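You operate a simulated robot arm through the tools that you are given. There is no shell and no other tool. Be economical: measure what you need, move in short steps, check, and stop when the job is done.

Carry out the task below with a simulated robot arm. There is one attempt and no reset: what you move stays moved.

TASK
Put the cap from the top of the tray bench on top of the white small board there.
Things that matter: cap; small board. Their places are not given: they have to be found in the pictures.

It is judged by the outcome, as a careful person would: the job done as asked, and still so three seconds after it is handed in. It fails if anything else is knocked over, pushed out of place, dropped, spilled or broken.

THE ROBOT
A 6-joint arm with a two-finger parallel gripper, fixed in place. Base frame: the origin is at the foot of the arm, x ahead of it, y to its left, z up; the work surface is at about z = 0.86. Lengths are in m, angles in rad, forces in N, time in s.
With the tool pointing down near the work surface it reaches from about 0.24 to 0.64 m from the base axis. Its first joint turns from -1.152 to 1.152 rad. Payload 2.7 kg.
Tool frame: the origin (TCP) lies between the finger pads and is the grasp point; the fingertips stand 0.023 m ahead of it; z points along the fingers, y is the line along which they close. The gripper opens to 0.094 m. The fingers are 0.038 m wide and 0.01 m thick; the gripper's body (0.054 by 0.096 m) begins 0.039 m behind the TCP.
Orientation is that of the tool frame in the base frame, as a unit quaternion [x, y, z, w]. With the fingers straight down and closing along the base's y, the tool's x points along the base's -x, its y along +y and its z along -z.

THE INTERFACE
- The arm moves only by the tool send_rows. Its argument "targets" is a list that holds one entry, the list of rows, each a list of 4 numbers: the shift along the tool's x, y, z in m, then the turn about the tool's z in rad. In form: [[[dx, dy, dz, yaw], ...]]. A call has 1 to 8 rows; each row is the pose to reach, as a shift and turn from the pose commanded when the call began, along the tool's axes at that moment. "fingers" is the finger opening in m, from 0 to 0.094, set as the call begins (left out, the last holds). A row lasts 0.2 s, in which the tool goes at most 0.05 m and 0.15 rad; a call with a longer step from one row to the next is refused whole, and so is a gripper value outside its range. A pose out of reach is approached as far as the arm can. The call stops where the force on the tool passes 40 N (or 10 N more than at its start, if that is more) or the arm is blocked; 0.2 s more then pass. The fingers move at their own pace (about 0.045 m/s each) and stop on an object; they squeeze with about 41 N. The grip force told is the motor's: it shows also when the fingers shut on nothing. Time passes only in rows, and 0.2 s behind the last, so rows that repeat a pose let the fingers close. It gives the time, the measured TCP pose, the force on the tool (base axes), the opening and the grip force at its end, in the units of the frame above (readings bear some noise).
- Cameras (640 x 400 px; columns grow to the right, rows downward): "scene" is fixed at [0.0818, -0.4352, 1.4057]; the picture's right is [0.72, -0.70, 0.00], its down [-0.38, -0.39, -0.84] and it looks along [0.58, 0.60, -0.55] (base axes); focal length 360 px, centre (320, 200). "wrist" rides on the gripper at [-0.039, 0, -0.044] in the tool frame; the picture's right is [0.00, -1.00, 0.00], its down [0.97, 0.00, -0.24] and it looks along [0.24, 0.00, 0.97] (tool axes); focal length 218 px, centre (320, 200).
- snapshot(camera): a new picture of that camera. No time passes.
- pixel_to_xyz(camera, pixels): for up to 12 pixels [column, row] of the newest picture of that camera ("zoom" is the newest enlarged one), the place [x, y, z] in the base frame of the surface seen there, good to about 0.002 m. No time passes.
- close_up(camera, box): a new picture of the part [left, top, right, bottom] of that camera's present view, enlarged. No time passes.
- finish_job(): hands the job in; it is judged then, once.

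Work in short steps. Measure before you move; look again where a grasp or a placing could have gone wrong, and mend it. You have 60 turns and 26 pictures in all, the two below and enlarged ones among them. Open the gripper and draw the arm clear of the work before you hand the job in, unless the task says otherwise; then end with one line.

The tools are called as name(argument=value, ...) on one line, values as JSON. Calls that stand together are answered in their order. send_rows: Moves the arm, as the interface text tells. Its arguments: {"type":"object","properties":{"targets":{"type":"array","items":{"type":"array","items":{"type":"array","items":{"type":"number"}}}},"fingers":{"type":"number"}},"required":["targets"]} The other tools are called the same way: snapshot (camera) takes a picture; pixel_to_xyz (camera, pixels) gives the place of the surface under pixels of a picture; close_up (camera, box) takes an enlarged picture of a part of a camera's view; finish_job () hands the job in.

At the start:

```text
t: 0.0
tool_pos: [0.3747, -0.1425, 1.1548]
orientation: [0.0, 1.0, 0.0, 0.0]
force: [0.4, 0.3, 0.0]
width: 0.0938
grip_force: 0.0
```

scene: 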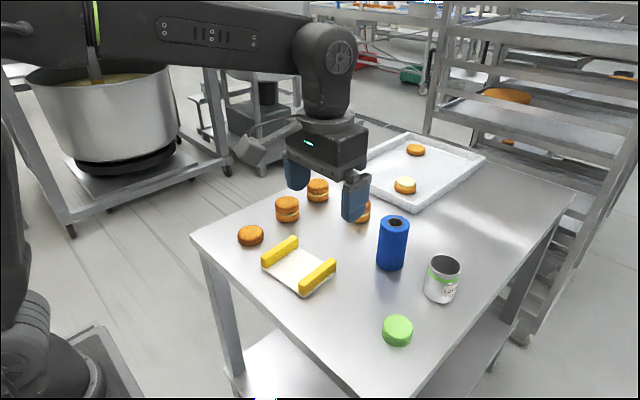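
wrist: 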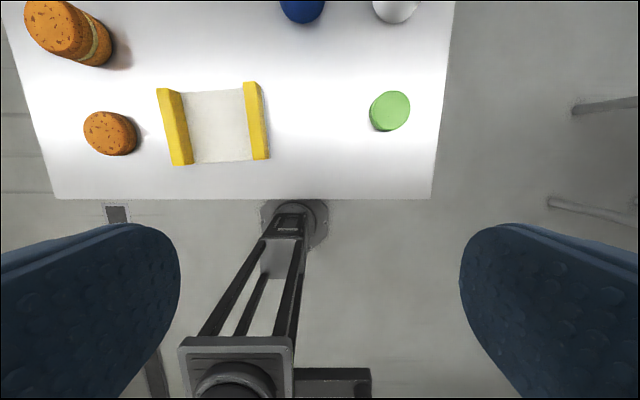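

The green cap is at scene (397,331), and the white board with its yellow rails is at about (298,270). I'll take enlarged views and measure both.

close_up(camera="scene", box=[230, 210, 470, 360])

pixel_to_xyz(camera="wrist", pixels=[[392, 110], [375, 110], [409, 108], [392, 93], [388, 128], [218, 125], [192, 95], [198, 160], [242, 92], [248, 158], [175, 125], [256, 120]])

pixel_to_xyz(camera="scene", pixels=[[397, 326], [384, 326], [411, 326], [397, 317], [398, 335], [298, 268], [280, 248], [317, 272], [397, 350], [280, 270], [310, 255], [391, 220]])

```text
2.67 times, centred on (350, 285) of scene
```

zoom: 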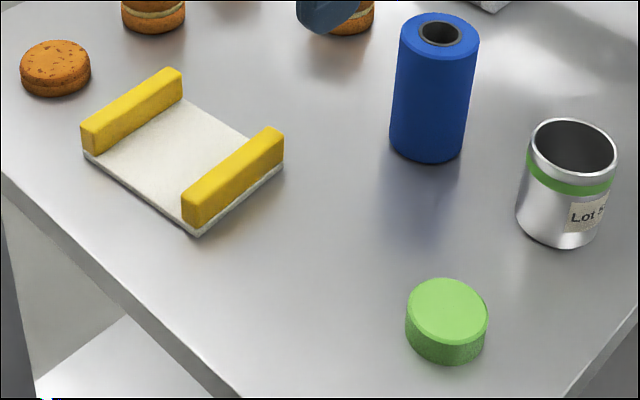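

```text
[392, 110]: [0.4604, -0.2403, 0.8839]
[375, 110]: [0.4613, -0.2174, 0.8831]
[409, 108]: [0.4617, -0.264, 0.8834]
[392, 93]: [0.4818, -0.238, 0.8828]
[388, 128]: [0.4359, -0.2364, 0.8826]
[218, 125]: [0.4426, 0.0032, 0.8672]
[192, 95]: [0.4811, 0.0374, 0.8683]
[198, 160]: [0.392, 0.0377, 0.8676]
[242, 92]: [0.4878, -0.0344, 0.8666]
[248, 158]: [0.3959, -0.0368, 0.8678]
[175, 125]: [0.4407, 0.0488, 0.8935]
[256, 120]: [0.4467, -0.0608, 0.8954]
```

```text
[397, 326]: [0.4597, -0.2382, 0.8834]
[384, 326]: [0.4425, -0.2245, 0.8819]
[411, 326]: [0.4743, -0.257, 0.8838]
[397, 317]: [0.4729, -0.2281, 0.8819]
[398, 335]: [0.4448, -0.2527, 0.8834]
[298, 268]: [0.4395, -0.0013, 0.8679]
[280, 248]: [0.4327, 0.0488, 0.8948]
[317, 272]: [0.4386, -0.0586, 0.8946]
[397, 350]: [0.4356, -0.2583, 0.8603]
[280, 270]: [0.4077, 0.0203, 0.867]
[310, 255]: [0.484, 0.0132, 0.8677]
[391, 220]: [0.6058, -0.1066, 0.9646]
```

The cap centre is about (0.459, -0.240), top at z 0.883 and about 0.047 wide. The board centre is about (0.440, -0.002) at z 0.868, with rails on its ±y sides. I'll close the fingers along base x so they stay clear of the rails, so I turn 90° while moving above the cap.

send_rows(targets=[[[-0.0105, -0.0122, 0.016, 0.149], [-0.021, -0.0244, 0.032, 0.298], [-0.0315, -0.0366, 0.048, 0.447], [-0.042, -0.0488, 0.064, 0.596], [-0.0525, -0.061, 0.08, 0.745], [-0.063, -0.0732, 0.096, 0.894], [-0.0735, -0.0854, 0.112, 1.043], [-0.0843, -0.0975, 0.13, 1.192]]], fingers=0.08)

```text
t: 1.8
tool_pos: [0.4585, -0.2387, 1.0252]
orientation: [0.562, 0.827, 0.0, 0.0]
force: [0.0, 0.3, -0.6]
width: 0.0801
grip_force: 0.1
```

The tool is above the cap. I'll finish the turn (0.379 rad left) and check.

send_rows(targets=[[[0, 0, 0, 0.13], [0, 0, 0, 0.26], [0, 0, 0, 0.3788], [0, 0, 0, 0.3788]]])

snapshot(camera="scene")

snapshot(camera="wrist")

```text
t: 2.8
tool_pos: [0.4583, -0.2406, 1.0245]
orientation: [0.708, 0.707, 0.0, 0.0]
force: [0.4, -0.1, 0.8]
width: 0.0799
grip_force: 0.1
```

```text
22 pictures are left
```

scene: 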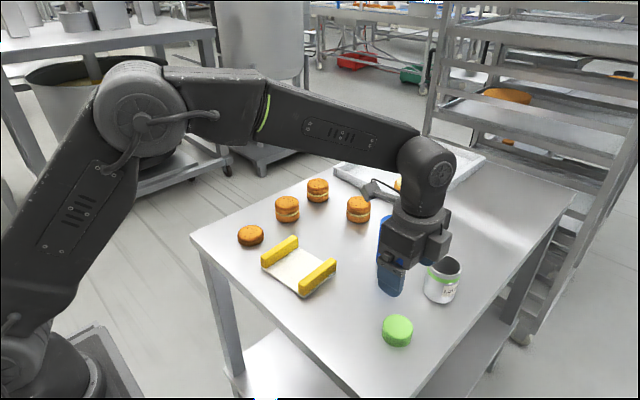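

```text
21 pictures are left
```

wrist: 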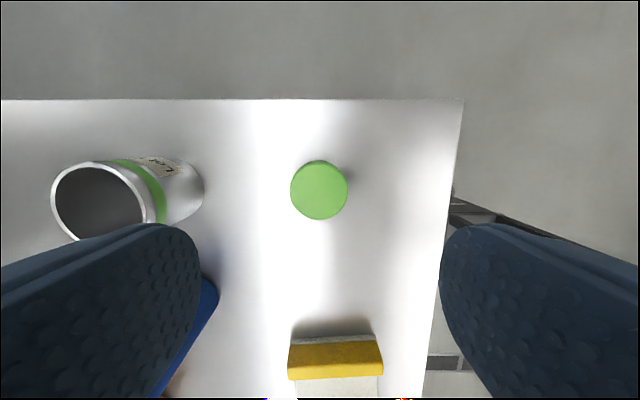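

The wrist view shows the cap at (319,190) and the can to its left. I'll check the can's clearance and the cap centre.

pixel_to_xyz(camera="wrist", pixels=[[319, 189], [293, 189], [345, 189], [319, 164], [319, 216], [162, 200], [150, 205], [198, 190], [60, 200], [318, 345], [362, 347], [296, 347]])

pixel_to_xyz(camera="scene", pixels=[[397, 326], [428, 268], [442, 285], [428, 295], [385, 326], [409, 326], [397, 317], [397, 335]])

```text
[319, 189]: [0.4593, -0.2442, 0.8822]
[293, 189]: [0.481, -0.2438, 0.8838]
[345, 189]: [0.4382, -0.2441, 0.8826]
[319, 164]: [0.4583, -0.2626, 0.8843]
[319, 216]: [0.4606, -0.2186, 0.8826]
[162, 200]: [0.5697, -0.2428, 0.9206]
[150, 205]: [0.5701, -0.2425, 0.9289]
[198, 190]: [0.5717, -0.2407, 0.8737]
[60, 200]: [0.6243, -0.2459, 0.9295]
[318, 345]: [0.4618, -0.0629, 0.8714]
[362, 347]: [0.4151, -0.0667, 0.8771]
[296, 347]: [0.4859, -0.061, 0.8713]
```

```text
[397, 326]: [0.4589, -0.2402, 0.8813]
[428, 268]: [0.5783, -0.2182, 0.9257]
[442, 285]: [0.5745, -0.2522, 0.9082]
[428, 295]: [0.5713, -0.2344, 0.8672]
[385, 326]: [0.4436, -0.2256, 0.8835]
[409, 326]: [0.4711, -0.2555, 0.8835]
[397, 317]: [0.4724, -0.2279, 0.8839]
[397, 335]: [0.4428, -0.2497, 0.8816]
```

The can starts at x≈0.57 and the fingers' outer edge is ≈0.51, so there's room. The cap is at (0.459, -0.241). I'll descend to TCP z≈0.8865.

send_rows(targets=[[[0, 0, 0.035, 0], [0, 0, 0.07, 0], [0, 0, 0.1, 0], [0, 0, 0.125, 0], [0, 0, 0.138, 0], [0, 0, 0.138, 0]]])

send_rows(targets=[[[0, 0, 0, 0], [0, 0, 0, 0], [0, 0, 0, 0], [0, 0, 0, 0], [0, 0, 0, 0]]], fingers=0.03)

```text
t: 4.2
tool_pos: [0.4584, -0.2394, 0.8858]
orientation: [0.707, 0.707, 0.001, -0.001]
force: [-0.2, 0.0, -0.2]
width: 0.0801
grip_force: 0.1
```

```text
t: 5.4
tool_pos: [0.4597, -0.24, 0.8844]
orientation: [0.707, 0.708, -0.001, -0.001]
force: [-0.2, 0.7, 0.8]
width: 0.0513
grip_force: 41.7
```

The cap is held at a width of 0.051. I'll lift it 0.07 and look.

send_rows(targets=[[[0, 0, -0.02, 0], [0, 0, -0.045, 0], [0, 0, -0.07, 0], [0, 0, -0.07, 0]]])

snapshot(camera="scene")

snapshot(camera="wrist")

```text
t: 6.4
tool_pos: [0.4588, -0.2399, 0.9569]
orientation: [0.707, 0.707, 0.0, 0.0]
force: [-1.0, -0.4, -0.4]
width: 0.051
grip_force: 40.9
```

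```text
20 pictures are left
```

scene: 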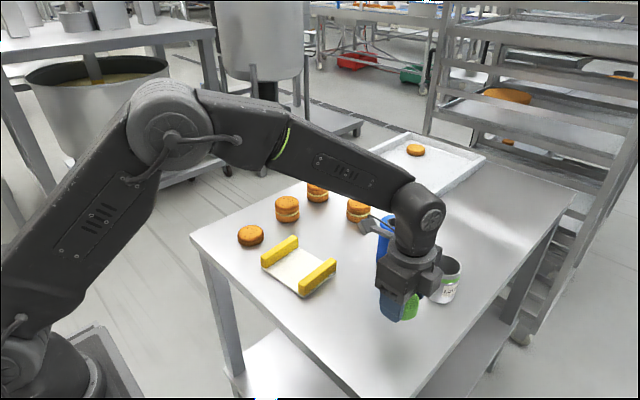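

```text
19 pictures are left
```

wrist: 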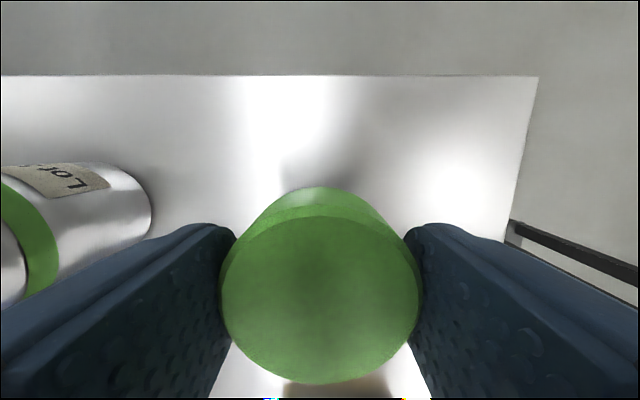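

The cap is firmly held. In the current tool axes, x is base +y and y is base +x, so I carry it +0.237 in y and -0.018 in x to above the board, clearing the rails (top 0.895).

send_rows(targets=[[[0.02, -0.002, -0.015, 0], [0.055, -0.004, -0.02, 0], [0.095, -0.008, -0.02, 0], [0.135, -0.011, -0.02, 0], [0.175, -0.014, -0.02, 0], [0.212, -0.017, -0.02, 0], [0.237, -0.018, -0.02, 0], [0.237, -0.018, -0.02, 0]]])

snapshot(camera="wrist")

close_up(camera="scene", box=[200, 160, 420, 310])

```text
t: 8.2
tool_pos: [0.441, -0.0032, 0.9774]
orientation: [0.707, 0.707, 0.001, -0.001]
force: [0.6, 0.1, -0.4]
width: 0.0514
grip_force: 40.8
```

```text
18 pictures are left
```

wrist: 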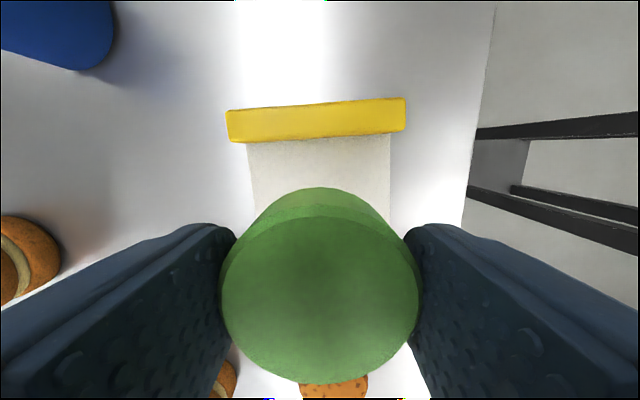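

```text
2.67 times, centred on (310, 235) of scene
```

zoom: 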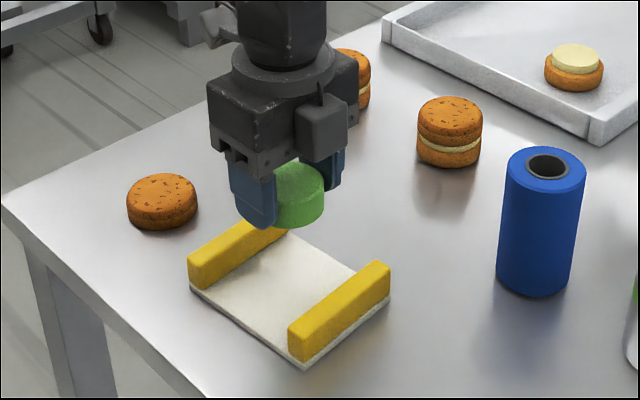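

The cap is centred over the board. I'll descend slowly to TCP z≈0.8935, which is the grasp height plus the board's thickness.

send_rows(targets=[[[0, 0, 0.025, 0], [0, 0, 0.05, 0], [0, 0, 0.068, 0], [0, 0, 0.078, 0], [0, 0, 0.082, 0], [0, 0, 0.082, 0]]])

close_up(camera="scene", box=[240, 210, 360, 300])

```text
t: 9.6
tool_pos: [0.4407, -0.0016, 0.8952]
orientation: [0.707, 0.707, 0.0, 0.0]
force: [0.3, -0.9, -1.0]
width: 0.0515
grip_force: 40.4
```

```text
4.44 times, centred on (300, 255) of scene
```

zoom: 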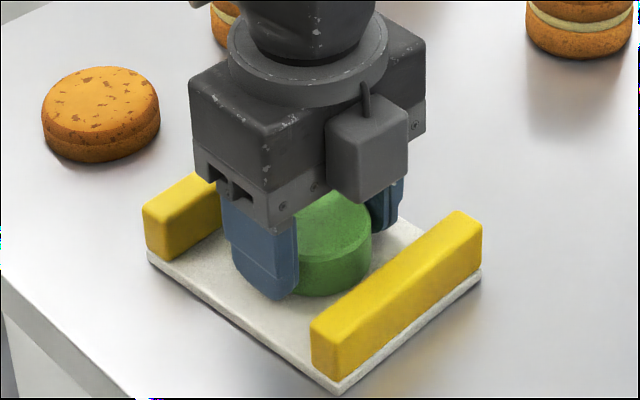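

There's no contact force yet and the cap is almost on the board. I'll ease down another 2 mm.

send_rows(targets=[[[0, 0, 0.001, 0], [0, 0, 0.002, 0], [0, 0, 0.002, 0]]])

```text
t: 10.4
tool_pos: [0.4409, -0.0013, 0.8931]
orientation: [0.707, 0.707, 0.001, 0.001]
force: [-0.9, 2.7, 7.9]
width: 0.0512
grip_force: 41.1
```

The upward force of 8 N shows the cap has touched down. I'll release to 0.075.

send_rows(targets=[[[0, 0, -0.0005, 0], [0, 0, -0.001, 0], [0, 0, -0.001, 0], [0, 0, -0.001, 0]]], fingers=0.075)

send_rows(targets=[[[0, 0, -0.02, 0], [0, 0, -0.05, 0], [0, 0, -0.09, 0], [0, 0, -0.135, 0], [0, 0, -0.18, 0], [0, 0, -0.2, 0]]])

snapshot(camera="wrist")

close_up(camera="scene", box=[200, 160, 420, 310])

```text
t: 11.4
tool_pos: [0.4412, -0.003, 0.8947]
orientation: [0.707, 0.708, 0.0, 0.001]
force: [-0.7, 0.2, 0.2]
width: 0.075
grip_force: 0.1
```

```text
t: 12.8
tool_pos: [0.4391, -0.0025, 1.0932]
orientation: [0.707, 0.707, 0.0, 0.0]
force: [0.8, -0.9, 0.0]
width: 0.0749
grip_force: 0.1
```

```text
15 pictures are left
```

wrist: 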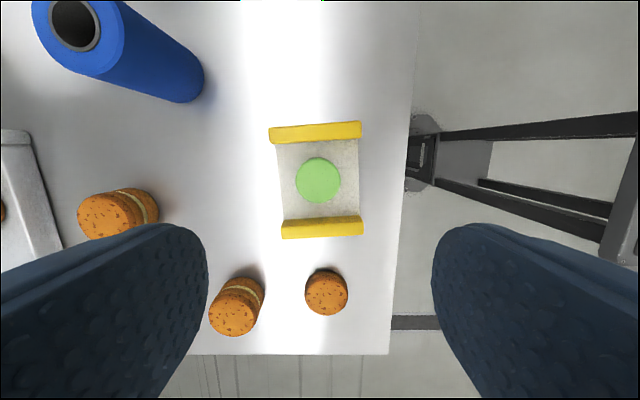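

```text
2.67 times, centred on (310, 235) of scene
```

zoom: 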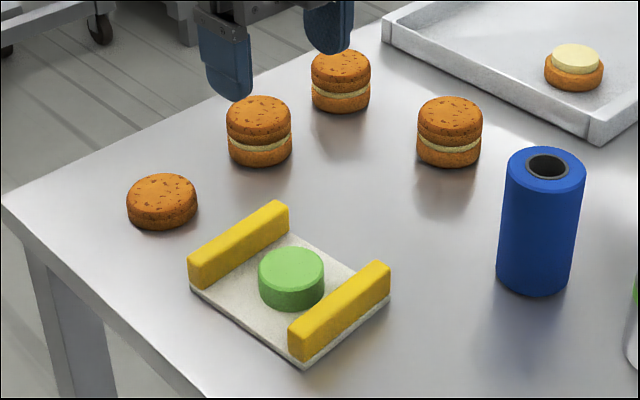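

The cap sits flat between the rails on the white board, nothing else has moved, and the arm is clear.

finish_job()

```text
The job is handed in.
```

The green cap is on the white small board, lying flat between its yellow rails; the gripper is open, the arm is clear, and nothing else was disturbed.
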